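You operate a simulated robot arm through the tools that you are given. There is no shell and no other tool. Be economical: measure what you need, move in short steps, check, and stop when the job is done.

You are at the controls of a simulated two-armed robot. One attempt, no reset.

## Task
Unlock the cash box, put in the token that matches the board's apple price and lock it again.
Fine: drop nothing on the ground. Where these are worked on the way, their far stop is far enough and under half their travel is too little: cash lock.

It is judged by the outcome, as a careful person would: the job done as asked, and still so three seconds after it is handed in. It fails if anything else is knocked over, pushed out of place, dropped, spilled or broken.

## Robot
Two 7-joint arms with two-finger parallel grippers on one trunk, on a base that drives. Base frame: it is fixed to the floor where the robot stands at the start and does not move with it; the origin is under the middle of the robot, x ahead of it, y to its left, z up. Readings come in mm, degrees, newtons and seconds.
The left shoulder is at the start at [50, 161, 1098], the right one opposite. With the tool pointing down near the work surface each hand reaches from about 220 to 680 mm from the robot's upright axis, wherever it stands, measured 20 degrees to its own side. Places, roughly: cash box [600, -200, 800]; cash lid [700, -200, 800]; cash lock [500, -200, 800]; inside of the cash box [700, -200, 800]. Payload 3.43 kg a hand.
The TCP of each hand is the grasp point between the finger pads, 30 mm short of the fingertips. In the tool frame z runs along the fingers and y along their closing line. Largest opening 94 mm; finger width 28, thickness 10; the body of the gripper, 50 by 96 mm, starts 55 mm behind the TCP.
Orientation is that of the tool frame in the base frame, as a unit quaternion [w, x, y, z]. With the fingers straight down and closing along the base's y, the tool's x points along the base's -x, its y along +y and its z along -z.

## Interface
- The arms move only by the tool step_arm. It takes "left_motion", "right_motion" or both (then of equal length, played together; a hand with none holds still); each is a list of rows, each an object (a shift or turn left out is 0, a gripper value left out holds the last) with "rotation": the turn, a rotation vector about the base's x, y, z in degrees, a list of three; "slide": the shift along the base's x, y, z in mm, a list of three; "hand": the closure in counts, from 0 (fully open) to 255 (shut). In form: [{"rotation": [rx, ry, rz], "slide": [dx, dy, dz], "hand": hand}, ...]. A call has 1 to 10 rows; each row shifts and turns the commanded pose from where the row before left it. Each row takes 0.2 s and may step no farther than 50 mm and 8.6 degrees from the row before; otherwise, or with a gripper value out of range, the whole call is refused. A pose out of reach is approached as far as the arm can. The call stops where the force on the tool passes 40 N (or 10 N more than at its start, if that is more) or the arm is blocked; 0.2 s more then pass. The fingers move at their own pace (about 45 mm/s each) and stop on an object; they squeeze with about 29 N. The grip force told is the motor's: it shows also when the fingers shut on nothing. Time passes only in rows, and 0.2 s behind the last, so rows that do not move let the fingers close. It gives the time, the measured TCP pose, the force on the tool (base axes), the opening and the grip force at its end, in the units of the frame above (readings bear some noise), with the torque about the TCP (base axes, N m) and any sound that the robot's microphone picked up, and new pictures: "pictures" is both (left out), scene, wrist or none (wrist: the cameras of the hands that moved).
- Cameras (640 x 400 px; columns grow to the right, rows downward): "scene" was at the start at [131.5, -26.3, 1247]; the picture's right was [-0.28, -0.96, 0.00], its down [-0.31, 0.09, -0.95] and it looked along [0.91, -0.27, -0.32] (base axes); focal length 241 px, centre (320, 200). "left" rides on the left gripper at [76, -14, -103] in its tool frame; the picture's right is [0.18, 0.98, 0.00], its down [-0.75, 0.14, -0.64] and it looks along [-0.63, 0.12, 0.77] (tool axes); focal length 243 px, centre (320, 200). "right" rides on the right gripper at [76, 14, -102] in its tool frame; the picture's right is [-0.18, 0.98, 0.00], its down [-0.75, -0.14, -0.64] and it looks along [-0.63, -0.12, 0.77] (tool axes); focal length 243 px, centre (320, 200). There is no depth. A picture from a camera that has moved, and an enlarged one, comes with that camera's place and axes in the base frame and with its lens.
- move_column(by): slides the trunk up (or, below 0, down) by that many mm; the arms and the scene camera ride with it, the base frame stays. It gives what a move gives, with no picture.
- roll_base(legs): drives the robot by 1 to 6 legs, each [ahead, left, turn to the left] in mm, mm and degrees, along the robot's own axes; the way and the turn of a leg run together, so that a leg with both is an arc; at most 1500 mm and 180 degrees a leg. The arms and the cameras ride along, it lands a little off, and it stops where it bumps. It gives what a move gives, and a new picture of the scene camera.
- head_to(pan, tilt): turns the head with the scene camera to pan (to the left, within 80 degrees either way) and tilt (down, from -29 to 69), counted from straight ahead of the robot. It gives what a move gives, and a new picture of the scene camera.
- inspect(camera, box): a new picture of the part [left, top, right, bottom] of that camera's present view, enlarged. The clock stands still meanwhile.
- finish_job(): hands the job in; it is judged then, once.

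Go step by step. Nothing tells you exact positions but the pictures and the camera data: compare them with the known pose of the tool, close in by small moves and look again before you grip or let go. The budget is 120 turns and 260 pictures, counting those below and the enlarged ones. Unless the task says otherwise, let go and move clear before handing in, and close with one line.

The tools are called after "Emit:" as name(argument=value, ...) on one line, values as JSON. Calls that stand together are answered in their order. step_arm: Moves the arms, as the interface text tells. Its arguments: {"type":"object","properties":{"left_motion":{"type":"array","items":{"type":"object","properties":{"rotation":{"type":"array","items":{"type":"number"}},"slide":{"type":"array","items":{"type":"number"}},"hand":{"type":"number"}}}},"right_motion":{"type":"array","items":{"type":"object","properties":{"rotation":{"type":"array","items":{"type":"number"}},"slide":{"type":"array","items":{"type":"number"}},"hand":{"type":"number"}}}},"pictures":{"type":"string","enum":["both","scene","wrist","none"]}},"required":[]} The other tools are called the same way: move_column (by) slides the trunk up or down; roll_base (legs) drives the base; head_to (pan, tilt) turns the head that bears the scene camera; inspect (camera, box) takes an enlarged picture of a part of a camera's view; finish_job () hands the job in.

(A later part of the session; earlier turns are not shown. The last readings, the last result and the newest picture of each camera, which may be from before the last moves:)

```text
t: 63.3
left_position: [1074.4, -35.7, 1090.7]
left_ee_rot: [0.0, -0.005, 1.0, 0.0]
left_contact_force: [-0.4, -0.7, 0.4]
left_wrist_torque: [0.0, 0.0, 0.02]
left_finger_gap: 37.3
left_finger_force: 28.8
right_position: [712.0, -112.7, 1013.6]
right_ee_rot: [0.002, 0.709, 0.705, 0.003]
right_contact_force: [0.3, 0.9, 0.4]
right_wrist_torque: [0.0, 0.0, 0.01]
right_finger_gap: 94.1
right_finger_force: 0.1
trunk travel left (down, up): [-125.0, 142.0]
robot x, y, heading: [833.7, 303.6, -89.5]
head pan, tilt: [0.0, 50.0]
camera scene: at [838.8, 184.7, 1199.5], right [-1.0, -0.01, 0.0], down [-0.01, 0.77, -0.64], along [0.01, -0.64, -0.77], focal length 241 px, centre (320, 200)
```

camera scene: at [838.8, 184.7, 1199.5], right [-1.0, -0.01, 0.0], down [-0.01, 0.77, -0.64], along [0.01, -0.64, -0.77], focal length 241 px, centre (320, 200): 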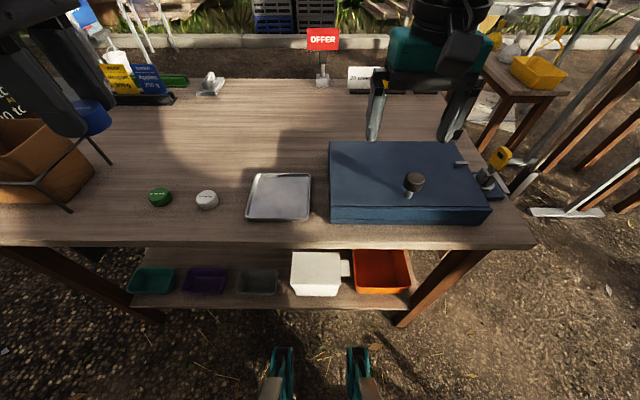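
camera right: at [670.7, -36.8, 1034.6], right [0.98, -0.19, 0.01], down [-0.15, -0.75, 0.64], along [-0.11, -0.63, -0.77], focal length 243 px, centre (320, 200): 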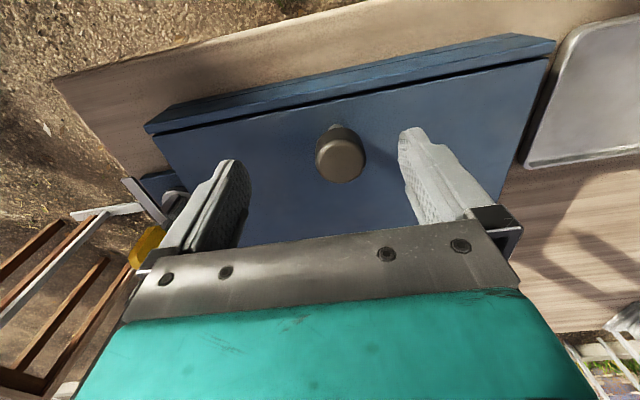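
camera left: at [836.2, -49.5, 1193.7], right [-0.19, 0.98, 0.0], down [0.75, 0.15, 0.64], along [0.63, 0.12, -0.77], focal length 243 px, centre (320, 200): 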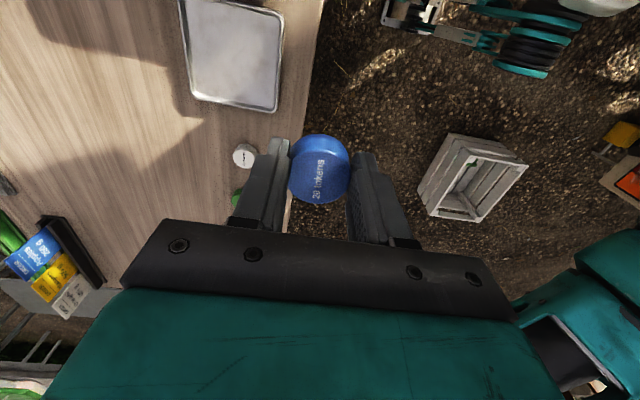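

Now I'll move over the knob (670, -120) and lower.

Emit:
step_arm(right_motion=[{"slide": [-42, -7, 0]}, {"slide": [0, 0, -40]}, {"slide": [0, 0, -40]}], pictures="wrist")

Emit:
inspect(camera="scene", box=[330, 40, 510, 240])

```text
t: 64.1
left_position: [1072.4, -35.2, 1090.8]
left_ee_rot: [0.0, -0.004, 1.0, 0.0]
left_contact_force: [0.1, -0.1, -1.0]
left_wrist_torque: [0.03, 0.01, -0.03]
left_finger_gap: 37.2
left_finger_force: 29.5
right_position: [670.7, -118.0, 931.9]
right_ee_rot: [0.002, 0.709, 0.705, 0.003]
right_contact_force: [-0.3, -0.1, 0.0]
right_wrist_torque: [0.01, -0.02, -0.01]
right_finger_gap: 93.9
right_finger_force: 0.1
trunk travel left (down, up): [-125.0, 142.0]
robot x, y, heading: [834.9, 304.1, -89.6]
head pan, tilt: [0.0, 50.0]
camera right: at [683.4, -42.8, 1036.3], right [0.98, -0.19, 0.01], down [-0.15, -0.75, 0.64], along [-0.12, -0.63, -0.77], focal length 243 px, centre (320, 200)
```

right: 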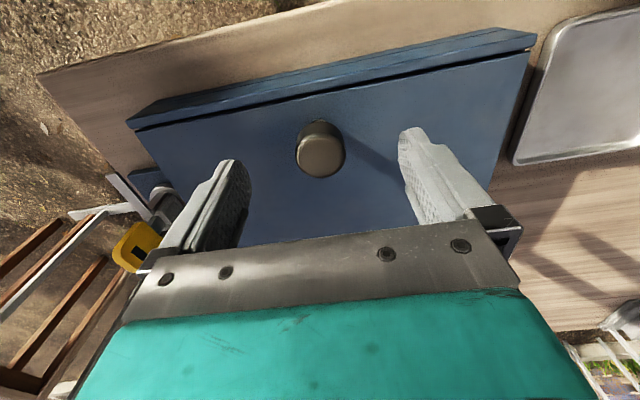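

```text
2.00 times, centred on (420, 140) of scene
camera zoom: at [838.3, 184.4, 1199.5], right [-1.0, -0.01, 0.0], down [-0.01, 0.77, -0.64], along [0.01, -0.64, -0.77], focal length 481 px, centre (120, 320)
```

zoom: 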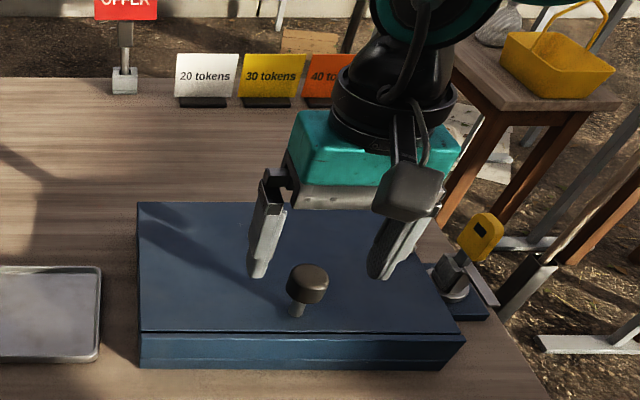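

Centred over the knob. Lower 40 mm and grip.

Emit:
step_arm(right_motion=[{"slide": [-1, 0, -20]}, {"slide": [0, 0, -20]}, {"hand": 255}, {"hand": 255}, {"hand": 255}, {"hand": 255}, {"hand": 255}], pictures="wrist")

Emit:
inspect(camera="scene", box=[330, 40, 510, 240])

```text
t: 65.7
left_position: [1074.6, -35.6, 1090.7]
left_ee_rot: [0.0, -0.004, 1.0, 0.0]
left_contact_force: [0.1, -0.1, 0.0]
left_wrist_torque: [0.0, 0.03, -0.01]
left_finger_gap: 37.6
left_finger_force: 29.1
right_position: [669.6, -117.0, 893.5]
right_ee_rot: [0.002, 0.708, 0.706, 0.002]
right_contact_force: [5.0, 0.0, -2.4]
right_wrist_torque: [-0.08, -0.01, 0.05]
right_finger_gap: 33.8
right_finger_force: 41.4
trunk travel left (down, up): [-125.0, 142.0]
robot x, y, heading: [838.3, 301.4, -89.6]
head pan, tilt: [0.0, 50.0]
camera right: at [683.3, -42.5, 997.5], right [0.98, -0.19, 0.01], down [-0.15, -0.75, 0.64], along [-0.11, -0.63, -0.77], focal length 243 px, centre (320, 200)
```

right: 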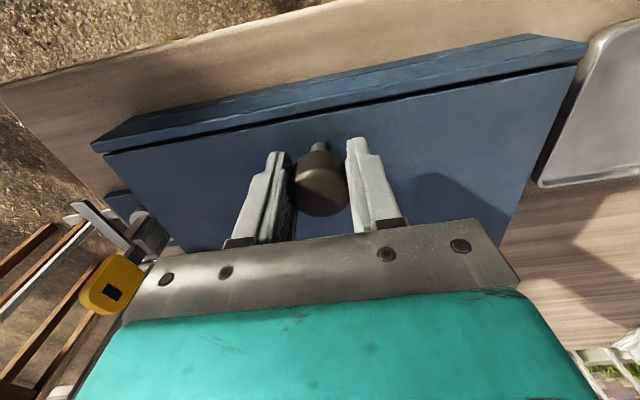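

```text
2.00 times, centred on (420, 140) of scene
camera zoom: at [838.9, 184.6, 1199.5], right [-1.0, -0.01, 0.0], down [-0.01, 0.77, -0.64], along [0.01, -0.64, -0.77], focal length 481 px, centre (120, 320)
```

zoom: 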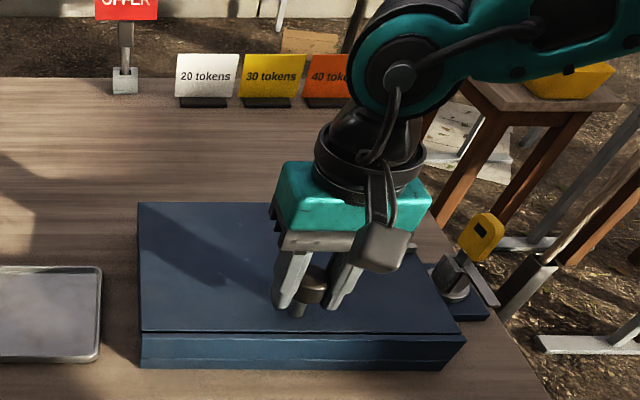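

Knob gripped. I'll test by lifting 15 mm along the assumed arc.

Emit:
step_arm(right_motion=[{"slide": [0, -2, 8]}, {"slide": [0, -3, 8]}, {"slide": [0, -3, 8]}], pictures="wrist")

Emit:
inspect(camera="scene", box=[330, 40, 510, 240])

```text
t: 66.2
left_position: [1072.4, -36.0, 1090.6]
left_ee_rot: [-0.001, -0.004, 1.0, 0.0]
left_contact_force: [-0.3, -0.5, -0.7]
left_wrist_torque: [0.0, -0.03, -0.02]
left_finger_gap: 37.6
left_finger_force: 28.6
right_position: [669.4, -118.4, 896.0]
right_ee_rot: [-0.004, 0.709, 0.705, 0.008]
right_contact_force: [4.3, -3.4, -18.6]
right_wrist_torque: [-0.97, -0.02, -0.16]
right_finger_gap: 33.1
right_finger_force: 45.0
trunk travel left (down, up): [-125.0, 142.0]
robot x, y, heading: [832.8, 305.1, -89.7]
head pan, tilt: [0.0, 50.0]
stopped in row 2 (right hand): the force on the tool passed its limit at 48 N (the readings are from after the stop); the commanded pose is now the measured one
camera right: at [683.4, -44.5, 1000.2], right [0.98, -0.19, 0.0], down [-0.15, -0.76, 0.63], along [-0.12, -0.62, -0.78], focal length 243 px, centre (320, 200)
```

right: 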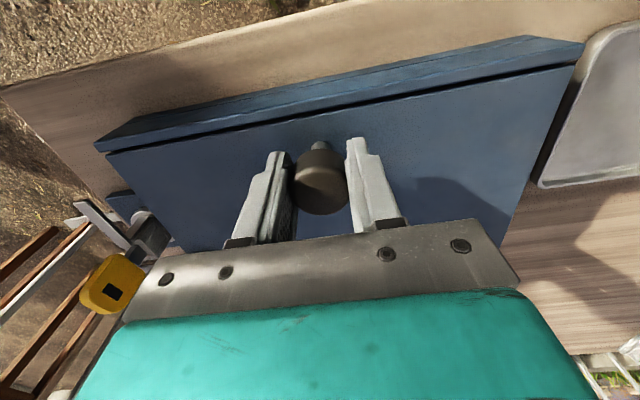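

```text
2.00 times, centred on (420, 140) of scene
camera zoom: at [838.7, 183.3, 1199.3], right [-1.0, -0.01, 0.0], down [-0.01, 0.77, -0.64], along [0.01, -0.64, -0.77], focal length 481 px, centre (120, 320)
```

zoom: 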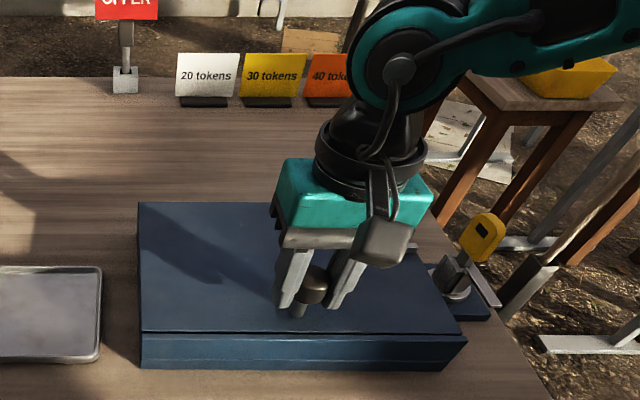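

Lifting is refused at 48 N, so the lid isn't hinged that way; the tab beside the latch bar suggests the lid slides along y toward the knob side. I'll relax and try a gentle pull toward +y.

Emit:
step_arm(right_motion=[{"slide": [0, 1, -2.5]}, {"slide": [0, 5, 0]}, {"slide": [0, 5, 0]}, {"slide": [0, 5, 0]}], pictures="wrist")

Emit:
inspect(camera="scene", box=[330, 40, 510, 240])

```text
t: 67.0
left_position: [1074.1, -37.5, 1089.9]
left_ee_rot: [0.0, -0.005, 1.0, 0.0]
left_contact_force: [0.7, 0.0, -0.2]
left_wrist_torque: [-0.01, 0.0, 0.02]
left_finger_gap: 37.3
left_finger_force: 29.5
right_position: [669.6, -118.8, 896.1]
right_ee_rot: [0.006, 0.709, 0.705, 0.002]
right_contact_force: [3.6, -12.6, -15.9]
right_wrist_torque: [-0.49, 0.26, -0.22]
right_finger_gap: 33.6
right_finger_force: 45.6
trunk travel left (down, up): [-125.0, 142.0]
robot x, y, heading: [837.4, 305.8, -89.5]
head pan, tilt: [0.0, 50.0]
stopped in row 3 (right hand): the force on the tool passed its limit at 43 N (the readings are from after the stop); the commanded pose is now the measured one
camera right: at [683.1, -41.7, 998.7], right [0.98, -0.19, 0.01], down [-0.15, -0.75, 0.64], along [-0.11, -0.63, -0.76], focal length 243 px, centre (320, 200)
```

right: 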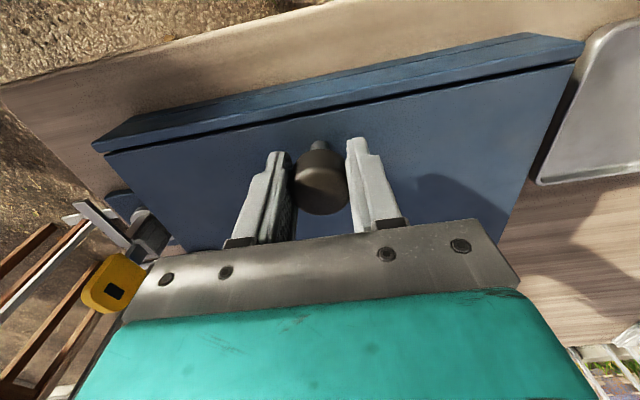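

```text
2.00 times, centred on (420, 140) of scene
camera zoom: at [838.9, 182.0, 1199.1], right [-1.0, -0.01, 0.0], down [-0.01, 0.77, -0.64], along [0.01, -0.64, -0.77], focal length 481 px, centre (120, 320)
```

zoom: 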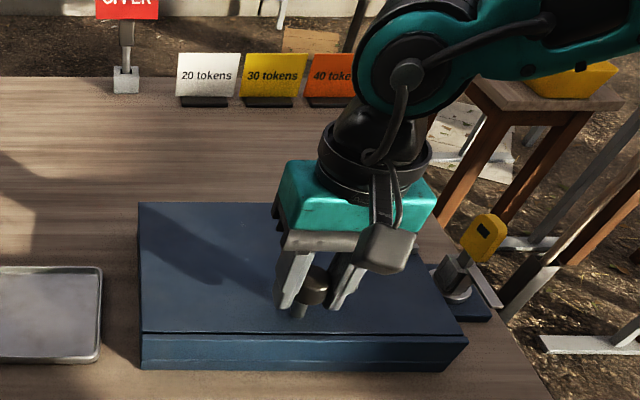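

+y is blocked as well. Before more force, I'll relax the arm and look closely at the lid seams.

Emit:
step_arm(right_motion=[{"hand": 0}, {"hand": 0}, {"hand": 0}, {"slide": [0, 0, 40]}, {"slide": [-40, 20, 20]}, {"slide": [-40, 20, 0]}, {"slide": [-40, 20, 0]}, {"slide": [-40, 20, 0]}], pictures="wrist")

Emit:
inspect(camera="scene", box=[320, 130, 420, 230])

Emit:
inspect(camera="scene", box=[420, 130, 520, 230])

Emit:
inspect(camera="right", box=[250, 40, 500, 200])

```text
t: 68.8
left_position: [1073.2, -36.3, 1090.8]
left_ee_rot: [0.0, -0.004, 1.0, -0.001]
left_contact_force: [0.0, 0.1, 0.3]
left_wrist_torque: [0.0, 0.01, 0.0]
left_finger_gap: 37.4
left_finger_force: 28.6
right_position: [508.6, -33.8, 957.0]
right_ee_rot: [0.005, 0.709, 0.705, 0.002]
right_contact_force: [-0.9, -0.8, -1.1]
right_wrist_torque: [-0.02, -0.03, 0.02]
right_finger_gap: 94.0
right_finger_force: 0.1
trunk travel left (down, up): [-125.0, 142.0]
robot x, y, heading: [836.4, 301.2, -89.5]
head pan, tilt: [0.0, 50.0]
camera right: at [522.7, 42.0, 1059.8], right [0.98, -0.19, 0.01], down [-0.15, -0.75, 0.64], along [-0.11, -0.63, -0.77], focal length 243 px, centre (320, 200)
```

right: 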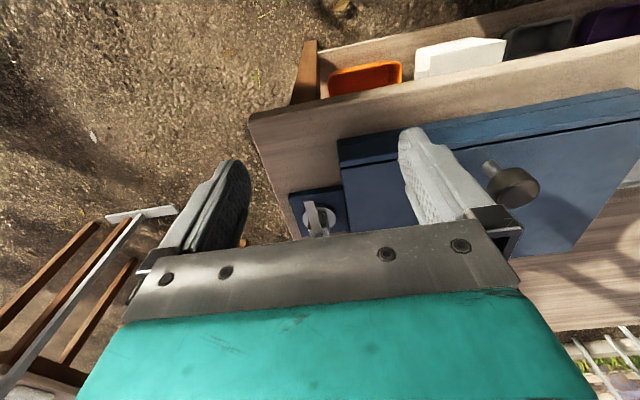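

```text
4.00 times, centred on (370, 180) of scene
camera zoom: at [838.1, 184.5, 1199.6], right [-1.0, -0.01, 0.0], down [-0.01, 0.77, -0.64], along [0.01, -0.64, -0.77], focal length 963 px, centre (120, 280)
```

zoom: 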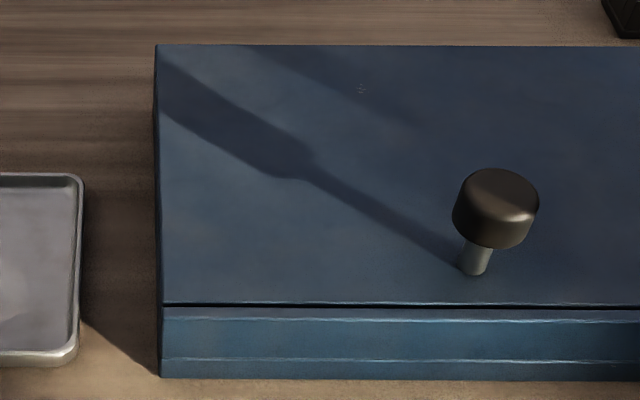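

```text
4.00 times, centred on (470, 180) of scene
camera zoom: at [838.1, 184.5, 1199.6], right [-1.0, -0.01, 0.0], down [-0.01, 0.77, -0.64], along [0.01, -0.64, -0.77], focal length 963 px, centre (-280, 280)
```

zoom: 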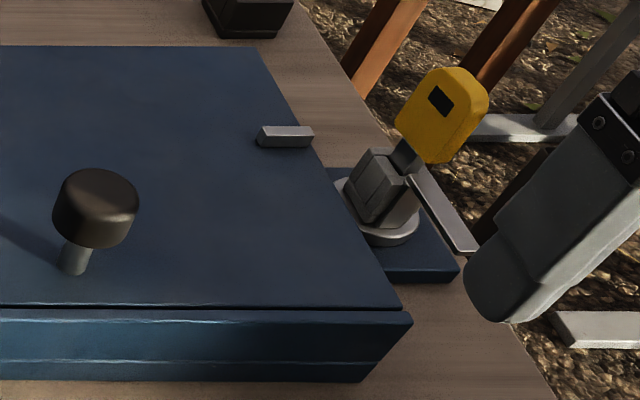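

```text
2.50 times, centred on (375, 120) of right
camera zoom: at [522.7, 42.0, 1059.8], right [0.98, -0.19, 0.01], down [-0.15, -0.75, 0.64], along [-0.11, -0.63, -0.77], focal length 606 px, centre (182, 400)
```

zoom: 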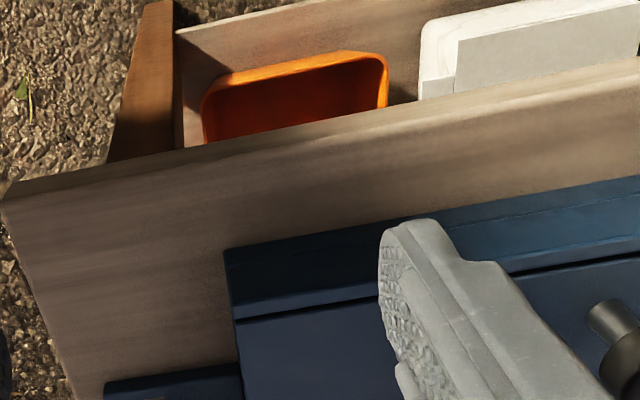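

The seams show the lid behind a full-width front wall. I'll regrip the knob and test -y and a slow lift gently, with tiny steps.

Emit:
step_arm(right_motion=[{"slide": [40, -21, 0]}, {"slide": [40, -21, 0]}, {"slide": [40, -21, 0]}, {"slide": [41, -21, 0]}, {"slide": [0, 0, -32]}, {"slide": [0, 0, -32]}, {"hand": 255}, {"hand": 255}, {"hand": 255}, {"hand": 255}], pictures="none")

Emit:
step_arm(right_motion=[{"hand": 255}, {"slide": [0, -3, 0]}, {"slide": [0, -3, 0]}, {"slide": [0, -3, 0]}, {"slide": [0, -3, 0]}], pictures="none")

Emit:
inspect(camera="scene", box=[330, 40, 510, 240])

```text
t: 71.0
left_position: [1072.5, -36.0, 1091.7]
left_ee_rot: [0.0, -0.004, 1.0, 0.0]
left_contact_force: [0.7, -0.6, 0.6]
left_wrist_torque: [0.04, -0.03, -0.01]
left_finger_gap: 37.6
left_finger_force: 28.9
right_position: [669.3, -118.4, 893.2]
right_ee_rot: [0.005, 0.709, 0.705, 0.002]
right_contact_force: [-4.0, 0.1, 0.4]
right_wrist_torque: [0.0, 0.17, 0.01]
right_finger_gap: 33.9
right_finger_force: 26.4
trunk travel left (down, up): [-125.0, 142.0]
robot x, y, heading: [833.4, 302.6, -89.5]
head pan, tilt: [0.0, 50.0]
```

```text
t: 72.2
left_position: [1074.1, -35.6, 1090.3]
left_ee_rot: [0.001, -0.005, 1.0, -0.001]
left_contact_force: [-0.1, 0.2, 0.4]
left_wrist_torque: [0.01, 0.02, 0.03]
left_finger_gap: 37.4
left_finger_force: 29.3
right_position: [670.0, -131.6, 892.4]
right_ee_rot: [0.006, 0.709, 0.705, 0.003]
right_contact_force: [-7.5, 1.6, -0.6]
right_wrist_torque: [0.28, 0.6, -0.16]
right_finger_gap: 33.7
right_finger_force: 44.9
trunk travel left (down, up): [-125.0, 142.0]
robot x, y, heading: [837.0, 302.5, -89.3]
head pan, tilt: [0.0, 50.0]
```

```text
2.00 times, centred on (420, 140) of scene
camera zoom: at [838.2, 184.2, 1199.6], right [-1.0, -0.01, 0.0], down [-0.01, 0.77, -0.64], along [0.01, -0.64, -0.77], focal length 481 px, centre (120, 320)
```

zoom: 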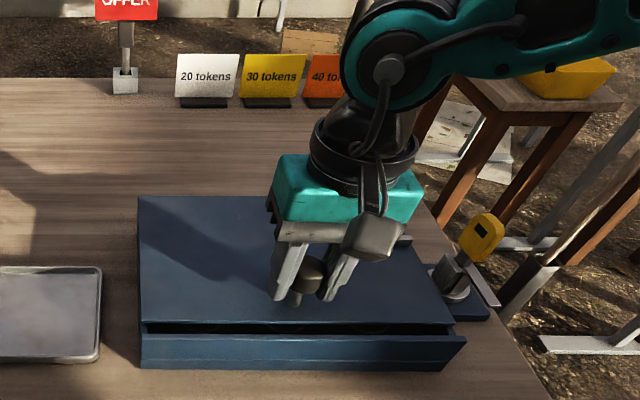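

The lid slides toward -y with little force. I'll push it on in moderate steps.

Emit:
step_arm(right_motion=[{"slide": [0, -10, 0]}, {"slide": [0, -12, 0]}, {"slide": [0, -12, 0]}, {"slide": [0, -12, 0]}, {"slide": [0, -12, 0]}, {"slide": [0, -12, 0]}, {"slide": [0, -12, 0]}, {"slide": [0, -12, 0]}, {"slide": [0, -12, 0]}], pictures="scene")

```text
t: 73.5
left_position: [1076.2, -35.6, 1090.6]
left_ee_rot: [0.0, -0.005, 1.0, 0.0]
left_contact_force: [0.1, 0.0, -0.3]
left_wrist_torque: [-0.01, -0.06, 0.03]
left_finger_gap: 37.5
left_finger_force: 29.0
right_position: [669.1, -183.0, 894.0]
right_ee_rot: [0.006, 0.705, 0.709, 0.008]
right_contact_force: [5.8, 1.0, -11.2]
right_wrist_torque: [-0.77, 0.35, -0.2]
right_finger_gap: 33.5
right_finger_force: 45.3
right hand out of reach, approached as far as the arm can: row 5, 6
trunk travel left (down, up): [-125.0, 142.0]
robot x, y, heading: [835.1, 304.6, -89.1]
head pan, tilt: [0.0, 50.0]
stopped in row 6 (right hand): the force on the tool passed its limit at 44 N (the readings are from after the stop); the commanded pose is now the measured one
camera scene: at [839.7, 184.0, 1199.7], right [-1.0, -0.01, 0.0], down [-0.01, 0.77, -0.64], along [0.01, -0.64, -0.77], focal length 241 px, centre (320, 200)
```

scene: 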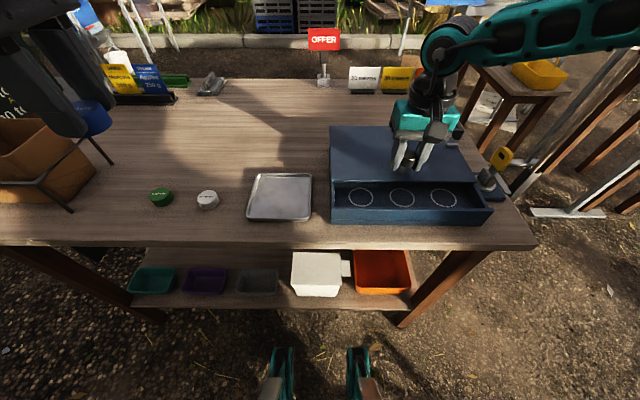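

The lid is open about 65 mm and inside there are three ring marks; the arm hit a reach limit. Let me look closely.

Emit:
inspect(camera="scene", box=[320, 110, 520, 240])

```text
3.08 times, centred on (420, 175) of scene
camera zoom: at [839.7, 184.0, 1199.7], right [-1.0, -0.01, 0.0], down [-0.01, 0.77, -0.64], along [0.01, -0.64, -0.77], focal length 740 px, centre (12, 277)
```

zoom: 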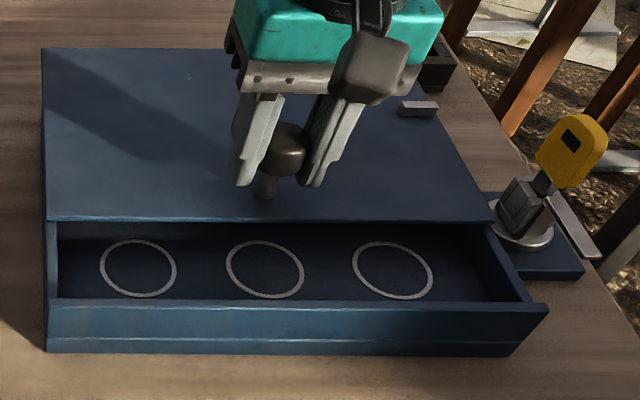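

The rings sit at y≈-155, so the lid must open further. I'll release and see whether the arm itself can reach further along -y.

Emit:
step_arm(right_motion=[{"hand": 0}, {"hand": 0}, {"hand": 0}, {"slide": [0, 0, 40]}, {"slide": [0, -15, 0]}, {"slide": [0, -15, 0]}, {"slide": [0, -20, 0]}, {"slide": [0, -20, 0]}], pictures="none")

```text
t: 75.3
left_position: [1074.1, -35.5, 1090.1]
left_ee_rot: [-0.001, -0.006, 1.0, 0.0]
left_contact_force: [0.1, -0.1, -0.1]
left_wrist_torque: [0.0, -0.01, -0.01]
left_finger_gap: 37.4
left_finger_force: 28.5
right_position: [643.6, -226.5, 942.8]
right_ee_rot: [0.007, 0.705, 0.709, 0.007]
right_contact_force: [-0.2, -0.3, 0.3]
right_wrist_torque: [0.02, 0.04, 0.0]
right_finger_gap: 94.1
right_finger_force: 0.3
right hand out of reach, approached as far as the arm can: row 6, 7, 8
trunk travel left (down, up): [-125.0, 142.0]
robot x, y, heading: [837.3, 300.7, -89.6]
head pan, tilt: [0.0, 50.0]
```

The right arm's limit is the 20° line to its side, so I'll raise it, strafe 75 mm left and regrip the knob.

Emit:
step_arm(right_motion=[{"slide": [-5, 20, 40]}], pictures="none")

Emit:
roll_base(legs=[[0, 75, 0]])

```text
t: 75.7
left_position: [1075.4, -35.3, 1091.1]
left_ee_rot: [0.0, -0.005, 1.0, 0.0]
left_contact_force: [-0.2, -0.7, 0.3]
left_wrist_torque: [0.03, 0.01, -0.01]
left_finger_gap: 37.5
left_finger_force: 29.1
right_position: [638.3, -205.7, 984.8]
right_ee_rot: [0.006, 0.705, 0.709, 0.007]
right_contact_force: [0.7, -0.6, 0.1]
right_wrist_torque: [0.0, 0.01, 0.01]
right_finger_gap: 94.2
right_finger_force: 0.1
trunk travel left (down, up): [-125.0, 142.0]
robot x, y, heading: [835.9, 301.8, -89.3]
head pan, tilt: [0.0, 50.0]
```

```text
t: 77.1
left_position: [1148.5, -34.6, 1090.5]
left_ee_rot: [0.0, -0.005, 1.0, 0.0]
left_contact_force: [-0.3, 0.1, -1.3]
left_wrist_torque: [-0.01, 0.01, 0.01]
left_finger_gap: 37.2
left_finger_force: 29.0
right_position: [711.0, -205.3, 985.0]
right_ee_rot: [0.006, 0.706, 0.708, 0.008]
right_contact_force: [0.6, 0.2, 0.6]
right_wrist_torque: [0.02, 0.0, 0.01]
right_finger_gap: 94.0
right_finger_force: 0.1
trunk travel left (down, up): [-125.0, 142.0]
robot x, y, heading: [910.2, 298.9, -89.2]
head pan, tilt: [0.0, 50.0]
camera scene: at [914.0, 185.0, 1199.5], right [-1.0, -0.01, 0.0], down [-0.01, 0.77, -0.64], along [0.01, -0.64, -0.77], focal length 241 px, centre (320, 200)
```

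scene: 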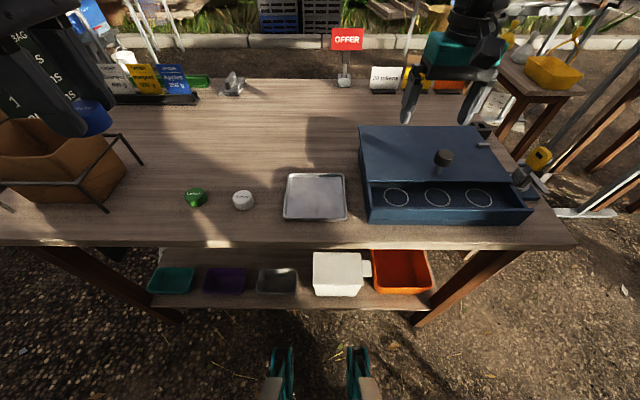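

Now over to the knob and check from the wrist camera.

Emit:
step_arm(right_motion=[{"slide": [-41, 22, 0]}, {"slide": [0, 0, -45]}], pictures="wrist")

```text
t: 77.7
left_position: [1149.8, -35.3, 1091.1]
left_ee_rot: [0.0, -0.005, 1.0, 0.0]
left_contact_force: [-0.2, 0.5, -0.9]
left_wrist_torque: [-0.01, 0.0, 0.0]
left_finger_gap: 37.5
left_finger_force: 29.5
right_position: [669.5, -181.4, 939.4]
right_ee_rot: [0.007, 0.706, 0.708, 0.008]
right_contact_force: [-0.2, 0.3, -0.5]
right_wrist_torque: [-0.01, 0.03, 0.01]
right_finger_gap: 94.0
right_finger_force: 0.2
trunk travel left (down, up): [-125.0, 142.0]
robot x, y, heading: [913.0, 300.2, -89.4]
head pan, tilt: [0.0, 50.0]
camera right: at [681.9, -106.2, 1043.0], right [0.98, -0.18, 0.02], down [-0.15, -0.75, 0.64], along [-0.1, -0.63, -0.77], focal length 243 px, centre (320, 200)
```

right: 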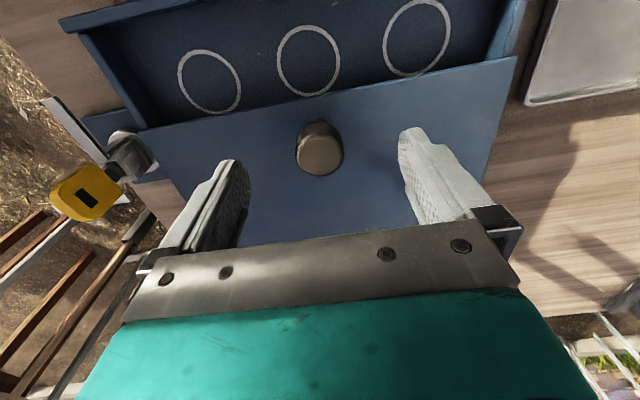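

Well centred. Grip again and push on.

Emit:
step_arm(right_motion=[{"slide": [0, 0, -23]}, {"slide": [0, 0, -23]}, {"hand": 255}, {"hand": 255}, {"hand": 255}, {"hand": 255}, {"hand": 255}], pictures="none")

Emit:
step_arm(right_motion=[{"slide": [0, -5, 0]}, {"slide": [0, -10, 0]}, {"slide": [0, -10, 0]}, {"slide": [0, -10, 0]}, {"slide": [0, -10, 0]}, {"slide": [0, -10, 0]}, {"slide": [0, -10, 0]}], pictures="scene")

```text
t: 79.3
left_position: [1149.4, -33.9, 1090.5]
left_ee_rot: [0.0, -0.005, 1.0, 0.0]
left_contact_force: [0.7, 0.3, 1.4]
left_wrist_torque: [0.0, 0.01, -0.04]
left_finger_gap: 37.5
left_finger_force: 29.0
right_position: [668.7, -184.8, 893.5]
right_ee_rot: [0.006, 0.706, 0.708, 0.008]
right_contact_force: [0.6, -0.5, -1.0]
right_wrist_torque: [-0.05, 0.33, 0.06]
right_finger_gap: 33.7
right_finger_force: 41.8
trunk travel left (down, up): [-125.0, 142.0]
robot x, y, heading: [907.7, 302.5, -89.5]
head pan, tilt: [0.0, 50.0]
```

```text
t: 80.9
left_position: [1150.1, -36.5, 1089.1]
left_ee_rot: [0.0, -0.005, 1.0, 0.001]
left_contact_force: [1.0, 0.4, -0.7]
left_wrist_torque: [0.03, 0.01, 0.0]
left_finger_gap: 37.1
left_finger_force: 29.1
right_position: [669.0, -241.7, 893.9]
right_ee_rot: [0.006, 0.705, 0.709, 0.01]
right_contact_force: [11.7, 1.1, -19.4]
right_wrist_torque: [-0.45, 0.52, 0.11]
right_finger_gap: 33.7
right_finger_force: 44.9
right hand out of reach, approached as far as the arm can: row 7
trunk travel left (down, up): [-125.0, 142.0]
robot x, y, heading: [912.2, 304.7, -89.4]
head pan, tilt: [0.0, 50.0]
camera scene: at [914.6, 183.6, 1199.0], right [-1.0, -0.01, 0.0], down [-0.01, 0.77, -0.64], along [0.01, -0.64, -0.77], focal length 241 px, centre (320, 200)
```

scene: 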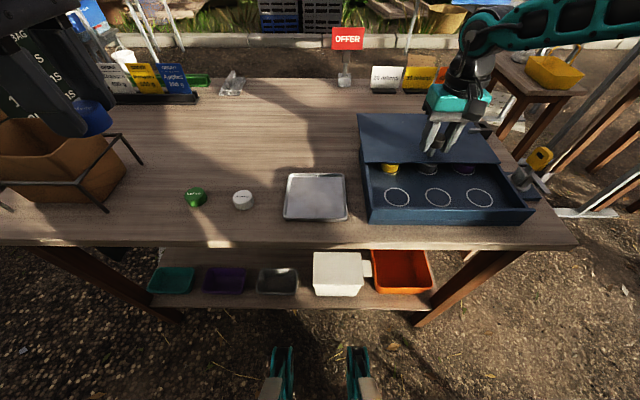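

Open about 124 mm: other tokens sit in a back row, with three empty rings in front. That's enough; I'll release, retract the right hand and inspect the inside.

Emit:
step_arm(right_motion=[{"slide": [0, 0, -1], "hand": 0}, {"hand": 0}, {"hand": 0}, {"slide": [0, 0, 40]}, {"slide": [0, 0, 45]}, {"slide": [-20, 20, 20]}, {"slide": [-30, 40, 0]}, {"slide": [-30, 40, 0]}, {"slide": [-30, 40, 0]}, {"slide": [-30, 40, 0]}], pictures="none")

Emit:
inspect(camera="scene", box=[350, 110, 550, 240])

```text
t: 83.1
left_position: [1147.4, -35.0, 1091.4]
left_ee_rot: [0.0, -0.004, 1.0, 0.0]
left_contact_force: [-0.5, 0.1, -0.1]
left_wrist_torque: [0.05, 0.04, -0.01]
left_finger_gap: 37.0
left_finger_force: 28.7
right_position: [527.0, -59.4, 1000.5]
right_ee_rot: [0.007, 0.706, 0.708, 0.008]
right_contact_force: [0.0, 0.2, -0.3]
right_wrist_torque: [0.01, 0.0, -0.05]
right_finger_gap: 93.6
right_finger_force: 0.1
trunk travel left (down, up): [-125.0, 142.0]
robot x, y, heading: [909.2, 303.2, -89.5]
head pan, tilt: [0.0, 50.0]
```

```text
3.08 times, centred on (450, 175) of scene
camera zoom: at [913.2, 185.4, 1199.6], right [-1.0, -0.01, 0.0], down [-0.01, 0.77, -0.64], along [0.01, -0.64, -0.77], focal length 740 px, centre (-80, 277)
```

zoom: 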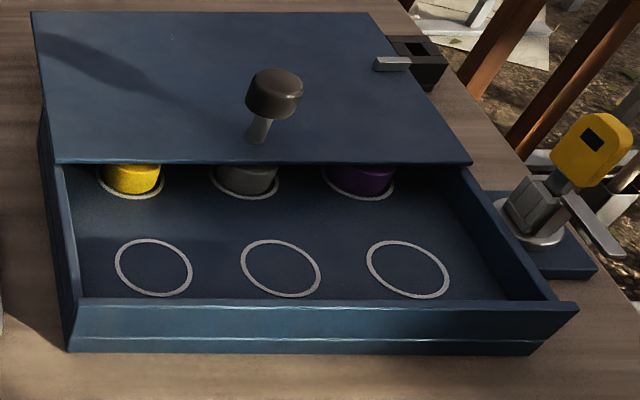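

Three free rings in front. The left hand needs the robot farther right, so I'll strafe right 350 mm to x≈560 and then place the token in the +x front ring (756, -156).

Emit:
roll_base(legs=[[0, -350, -0.5]])

Emit:
head_to(pan=15, tilt=50)

```text
t: 86.7
left_position: [797.6, -38.5, 1089.5]
left_ee_rot: [0.0, 0.002, 1.0, -0.001]
left_contact_force: [0.6, -0.3, -0.3]
left_wrist_torque: [0.03, 0.02, 0.01]
left_finger_gap: 37.4
left_finger_force: 28.7
right_position: [176.4, -55.8, 1000.9]
right_ee_rot: [0.007, 0.711, 0.703, 0.008]
right_contact_force: [0.0, 0.1, 1.1]
right_wrist_torque: [0.01, 0.02, -0.03]
right_finger_gap: 93.7
right_finger_force: 0.0
trunk travel left (down, up): [-125.0, 142.0]
robot x, y, heading: [566.1, 300.5, -90.1]
head pan, tilt: [0.0, 50.0]
camera scene: at [566.3, 183.9, 1199.5], right [-1.0, 0.0, 0.0], down [0.0, 0.77, -0.64], along [0.0, -0.64, -0.77], focal length 241 px, centre (320, 200)
```

scene: 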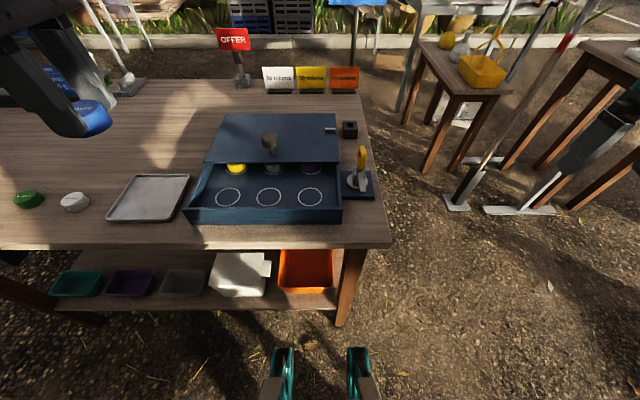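

```text
t: 87.4
left_position: [799.0, -39.8, 1090.4]
left_ee_rot: [0.001, 0.001, 1.0, -0.001]
left_contact_force: [0.7, -0.4, -0.8]
left_wrist_torque: [0.01, -0.02, -0.02]
left_finger_gap: 37.4
left_finger_force: 29.0
right_position: [178.3, -56.3, 1001.7]
right_ee_rot: [0.006, 0.711, 0.703, 0.008]
right_contact_force: [-0.4, -0.1, -0.2]
right_wrist_torque: [0.01, 0.0, 0.0]
right_finger_gap: 93.9
right_finger_force: 0.0
trunk travel left (down, up): [-125.0, 142.0]
robot x, y, heading: [563.4, 301.7, -90.1]
head pan, tilt: [15.0, 50.0]
camera scene: at [586.3, 186.5, 1199.5], right [-0.97, -0.25, 0.0], down [-0.2, 0.74, -0.64], along [0.16, -0.62, -0.77], focal length 241 px, centre (320, 200)
```

scene: 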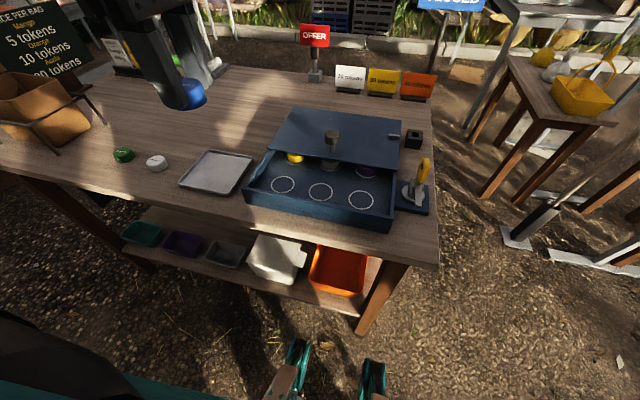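

I'll bring the left hand with the token above the +x front ring.

Emit:
step_arm(left_motion=[{"slide": [-8, -25, -20]}, {"slide": [-8, -25, -30]}, {"slide": [-8, -25, -30]}, {"slide": [-8, -25, -30]}, {"slide": [-8, -16, -35]}, {"slide": [-3, 0, -35]}], pictures="both")

Emit:
inspect(camera="left", box=[200, 60, 440, 240])

Emit:
inspect(camera="scene", box=[230, 90, 410, 240])

```text
t: 88.8
left_position: [753.8, -157.2, 912.8]
left_ee_rot: [0.001, 0.001, 1.0, -0.001]
left_contact_force: [-0.3, 0.2, -0.2]
left_wrist_torque: [0.0, -0.03, 0.03]
left_finger_gap: 37.2
left_finger_force: 29.0
right_position: [177.7, -56.3, 999.8]
right_ee_rot: [0.007, 0.711, 0.703, 0.008]
right_contact_force: [-0.3, 0.2, 0.1]
right_wrist_torque: [0.0, 0.02, 0.01]
right_finger_gap: 93.9
right_finger_force: 0.0
trunk travel left (down, up): [-125.0, 142.0]
robot x, y, heading: [567.2, 300.1, -90.3]
head pan, tilt: [15.0, 50.0]
camera scene: at [586.5, 186.4, 1199.6], right [-0.97, -0.26, 0.0], down [-0.2, 0.74, -0.64], along [0.16, -0.62, -0.77], focal length 241 px, centre (320, 200)
camera left: at [678.5, -169.5, 1015.5], right [-0.18, 0.98, 0.0], down [0.75, 0.14, 0.64], along [0.63, 0.11, -0.77], focal length 243 px, centre (320, 200)
```

scene: 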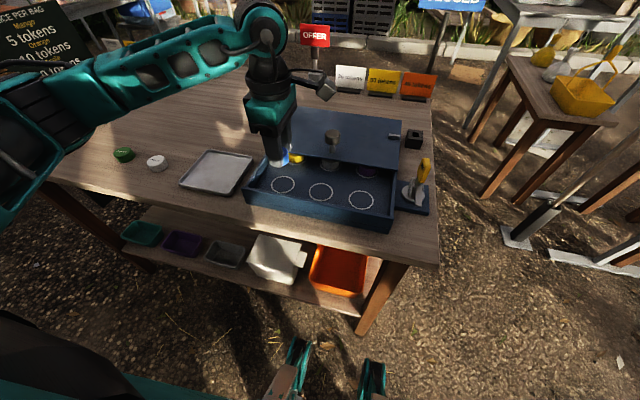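
left: 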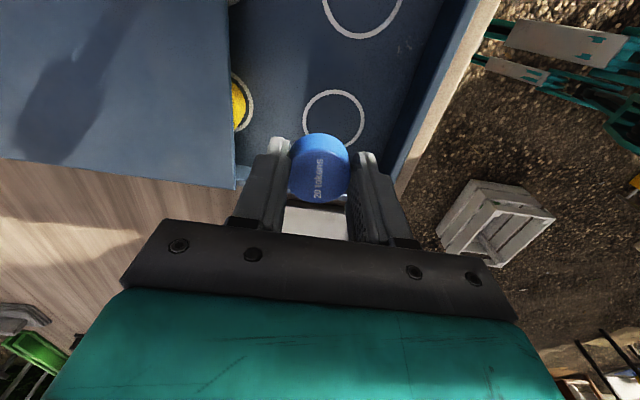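

```text
2.22 times, centred on (320, 150) of left
camera zoom: at [678.5, -169.5, 1015.5], right [-0.18, 0.98, 0.0], down [0.75, 0.14, 0.64], along [0.63, 0.11, -0.77], focal length 539 px, centre (320, 311)
```

zoom: 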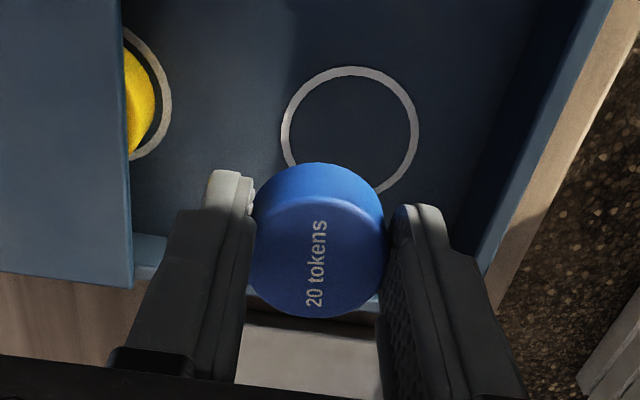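

```text
2.67 times, centred on (320, 165) of scene
camera zoom: at [586.5, 186.4, 1199.6], right [-0.97, -0.26, 0.0], down [-0.2, 0.74, -0.64], along [0.16, -0.62, -0.77], focal length 642 px, centre (320, 293)
```

zoom: 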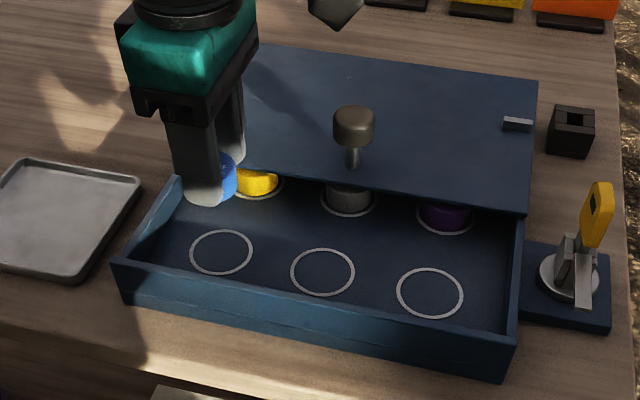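

The ring centre works out to about (755, -146) with the floor near z≈815. I'll shift over it, descend and look again.

Emit:
step_arm(left_motion=[{"slide": [1, 11, 0]}, {"slide": [0, 0, -22]}, {"slide": [0, 0, -18]}], pictures="none")

Emit:
inspect(camera="left", box=[200, 60, 440, 240])

Emit:
inspect(camera="scene", box=[230, 90, 410, 240])

```text
t: 89.6
left_position: [756.6, -146.7, 871.5]
left_ee_rot: [-0.001, 0.002, 1.0, 0.0]
left_contact_force: [0.0, -0.3, -0.4]
left_wrist_torque: [-0.01, -0.03, 0.01]
left_finger_gap: 37.5
left_finger_force: 29.1
right_position: [176.6, -55.4, 1000.1]
right_ee_rot: [0.006, 0.711, 0.703, 0.008]
right_contact_force: [0.1, 0.6, 0.0]
right_wrist_torque: [-0.01, 0.0, -0.01]
right_finger_gap: 94.1
right_finger_force: 0.1
trunk travel left (down, up): [-125.0, 142.0]
robot x, y, heading: [566.3, 300.9, -90.2]
head pan, tilt: [15.0, 50.0]
```

```text
2.22 times, centred on (320, 150) of left
camera zoom: at [680.2, -158.5, 974.2], right [-0.18, 0.98, 0.0], down [0.75, 0.14, 0.64], along [0.63, 0.12, -0.77], focal length 539 px, centre (320, 311)
```

zoom: 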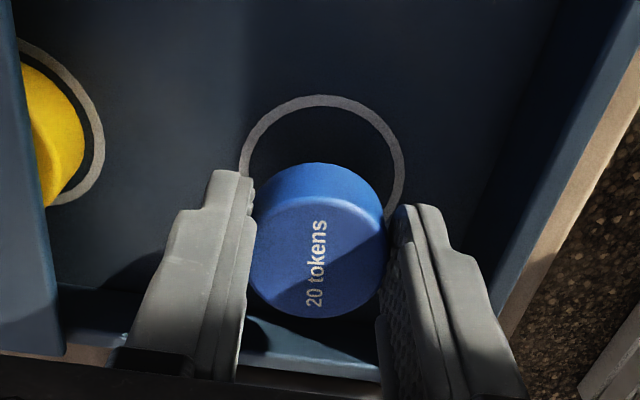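

```text
2.67 times, centred on (320, 165) of scene
camera zoom: at [586.4, 186.4, 1199.6], right [-0.97, -0.26, 0.0], down [-0.2, 0.74, -0.64], along [0.16, -0.62, -0.77], focal length 642 px, centre (320, 293)
```

zoom: 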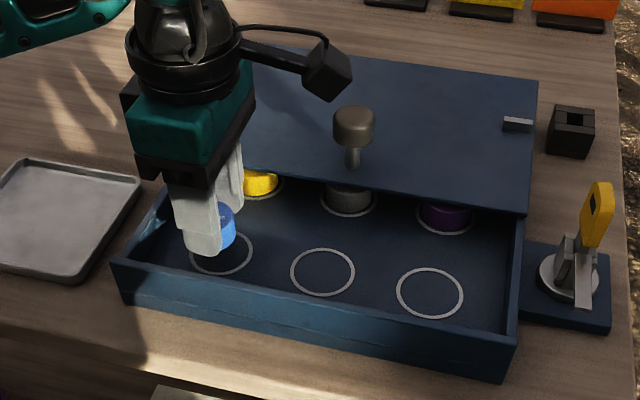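

Ring centre confirmed at (754.5, -144). Descending in small steps until touch.

Emit:
step_arm(left_motion=[{"slide": [-2, 2, -5]}, {"slide": [0, 0, -5]}, {"slide": [0, 0, -4]}, {"slide": [0, 0, -3]}], pictures="none")

Emit:
inspect(camera="scene", box=[250, 130, 330, 220])

```text
t: 90.6
left_position: [752.8, -141.9, 853.7]
left_ee_rot: [0.001, 0.001, 1.0, -0.001]
left_contact_force: [-0.5, -0.1, -1.0]
left_wrist_torque: [0.02, 0.0, 0.02]
left_finger_gap: 37.5
left_finger_force: 28.4
right_position: [177.0, -55.8, 1000.0]
right_ee_rot: [0.006, 0.711, 0.703, 0.007]
right_contact_force: [-0.3, -0.9, 0.0]
right_wrist_torque: [-0.02, -0.03, 0.03]
right_finger_gap: 94.1
right_finger_force: 0.0
trunk travel left (down, up): [-125.0, 142.0]
robot x, y, heading: [564.7, 303.0, -90.2]
head pan, tilt: [15.0, 50.0]
```

```text
4.44 times, centred on (290, 175) of scene
camera zoom: at [586.4, 186.5, 1199.5], right [-0.97, -0.26, 0.0], down [-0.2, 0.74, -0.64], along [0.16, -0.62, -0.77], focal length 1070 px, centre (453, 311)
```

zoom: 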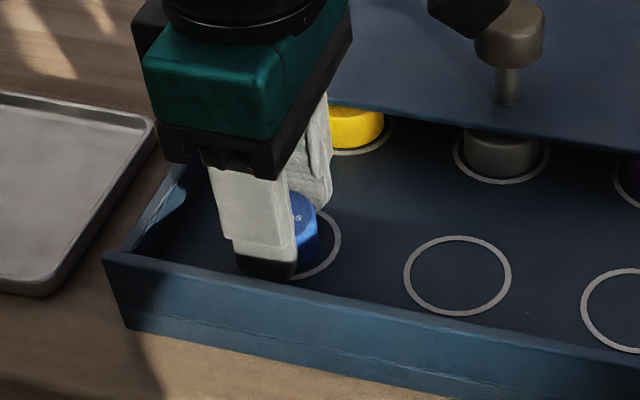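

Very near the floor. A few 2 mm steps to feel contact.

Emit:
step_arm(left_motion=[{"slide": [1, -1, -2]}, {"slide": [0, 0, -2]}, {"slide": [0, 0, -2]}], pictures="none")

Emit:
step_arm(left_motion=[{"slide": [0, 0, -2]}, {"slide": [0, 0, -2]}], pictures="wrist")

Emit:
inspect(camera="scene", box=[250, 130, 330, 220])

```text
t: 91.4
left_position: [755.3, -142.7, 851.9]
left_ee_rot: [-0.001, 0.001, 1.0, -0.004]
left_contact_force: [-1.3, 5.1, 29.9]
left_wrist_torque: [0.17, -0.13, 0.0]
left_finger_gap: 37.8
left_finger_force: 29.0
right_position: [175.8, -53.9, 1000.4]
right_ee_rot: [0.008, 0.71, 0.704, 0.007]
right_contact_force: [1.0, -0.1, -1.0]
right_wrist_torque: [-0.02, -0.01, 0.03]
right_finger_gap: 94.0
right_finger_force: 0.1
trunk travel left (down, up): [-125.0, 142.0]
robot x, y, heading: [565.6, 298.5, -90.1]
head pan, tilt: [15.0, 50.0]
```

```text
t: 92.0
left_position: [755.0, -142.5, 848.4]
left_ee_rot: [-0.001, 0.002, 1.0, -0.003]
left_contact_force: [-1.9, 1.9, 32.2]
left_wrist_torque: [0.33, -0.19, 0.05]
left_finger_gap: 38.0
left_finger_force: 29.4
right_position: [174.6, -54.0, 1001.3]
right_ee_rot: [0.008, 0.711, 0.703, 0.007]
right_contact_force: [-1.0, 0.8, 0.4]
right_wrist_torque: [-0.01, 0.03, 0.04]
right_finger_gap: 94.0
right_finger_force: 0.1
trunk travel left (down, up): [-125.0, 142.0]
robot x, y, heading: [564.4, 299.8, -90.0]
head pan, tilt: [15.0, 50.0]
camera left: at [678.5, -154.8, 950.5], right [-0.18, 0.98, -0.01], down [0.76, 0.14, 0.64], along [0.63, 0.11, -0.77], focal length 243 px, centre (320, 200)
```

left: 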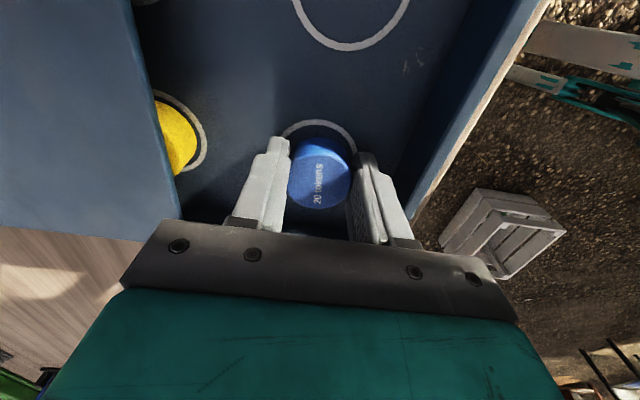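

```text
4.44 times, centred on (290, 175) of scene
camera zoom: at [585.2, 188.8, 1200.0], right [-0.97, -0.26, 0.0], down [-0.19, 0.74, -0.65], along [0.16, -0.62, -0.76], focal length 1070 px, centre (453, 311)
```

zoom: 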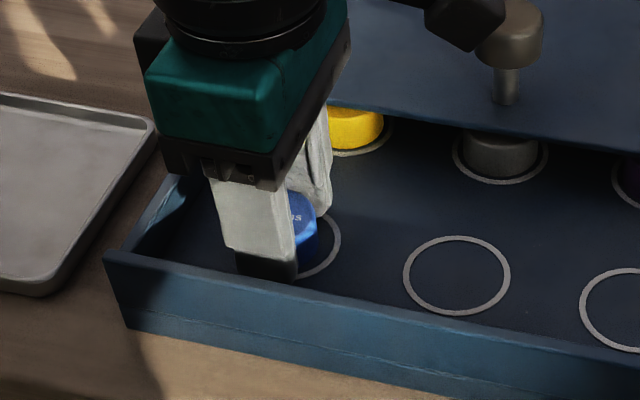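

The token is on the floor inside the ring (30 N contact). I'll ease up, open just enough, and lift out.

Emit:
step_arm(left_motion=[{"slide": [0, 0, 4]}, {"hand": 125}, {"hand": 125}, {"hand": 125}, {"slide": [0, 0, 25]}, {"slide": [0, 0, 35]}, {"slide": [0, 0, 45]}, {"slide": [0, 20, 40]}], pictures="wrist")

Emit:
inspect(camera="scene", box=[230, 90, 410, 240])

```text
t: 93.8
left_position: [756.5, -122.1, 994.5]
left_ee_rot: [0.0, 0.002, 1.0, 0.0]
left_contact_force: [-0.1, -0.2, -0.1]
left_wrist_torque: [0.01, 0.0, 0.0]
left_finger_gap: 47.9
left_finger_force: 0.0
right_position: [176.3, -56.5, 1001.5]
right_ee_rot: [0.007, 0.711, 0.703, 0.008]
right_contact_force: [-1.1, -0.2, -1.1]
right_wrist_torque: [0.02, 0.0, 0.0]
right_finger_gap: 93.9
right_finger_force: 0.0
trunk travel left (down, up): [-125.0, 142.0]
robot x, y, heading: [566.1, 300.6, -90.3]
head pan, tilt: [15.0, 50.0]
camera left: at [679.4, -134.9, 1096.9], right [-0.18, 0.98, 0.0], down [0.75, 0.14, 0.64], along [0.63, 0.12, -0.77], focal length 243 px, centre (320, 200)
```

left: 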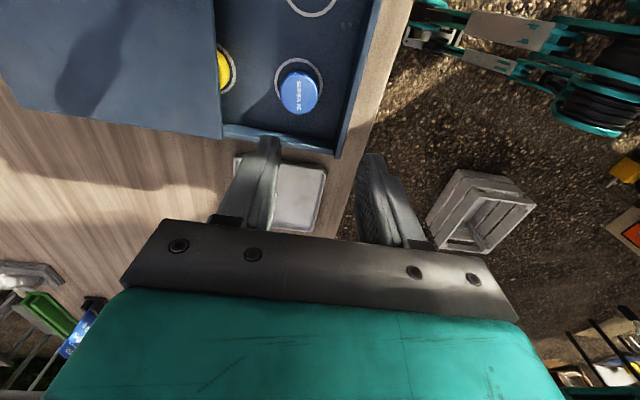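

```text
2.67 times, centred on (320, 165) of scene
camera zoom: at [586.3, 186.7, 1199.5], right [-0.97, -0.26, 0.0], down [-0.2, 0.74, -0.64], along [0.16, -0.62, -0.77], focal length 642 px, centre (320, 293)
```

zoom: 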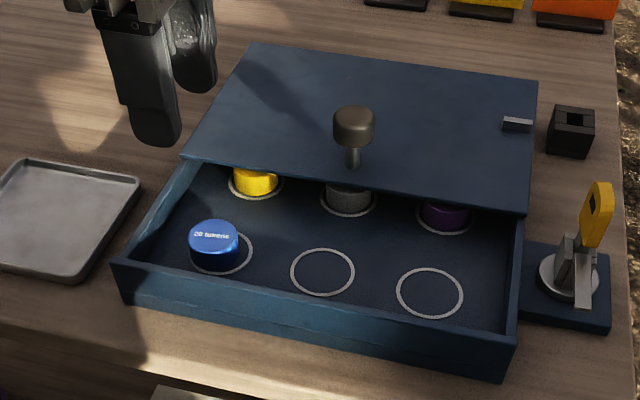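

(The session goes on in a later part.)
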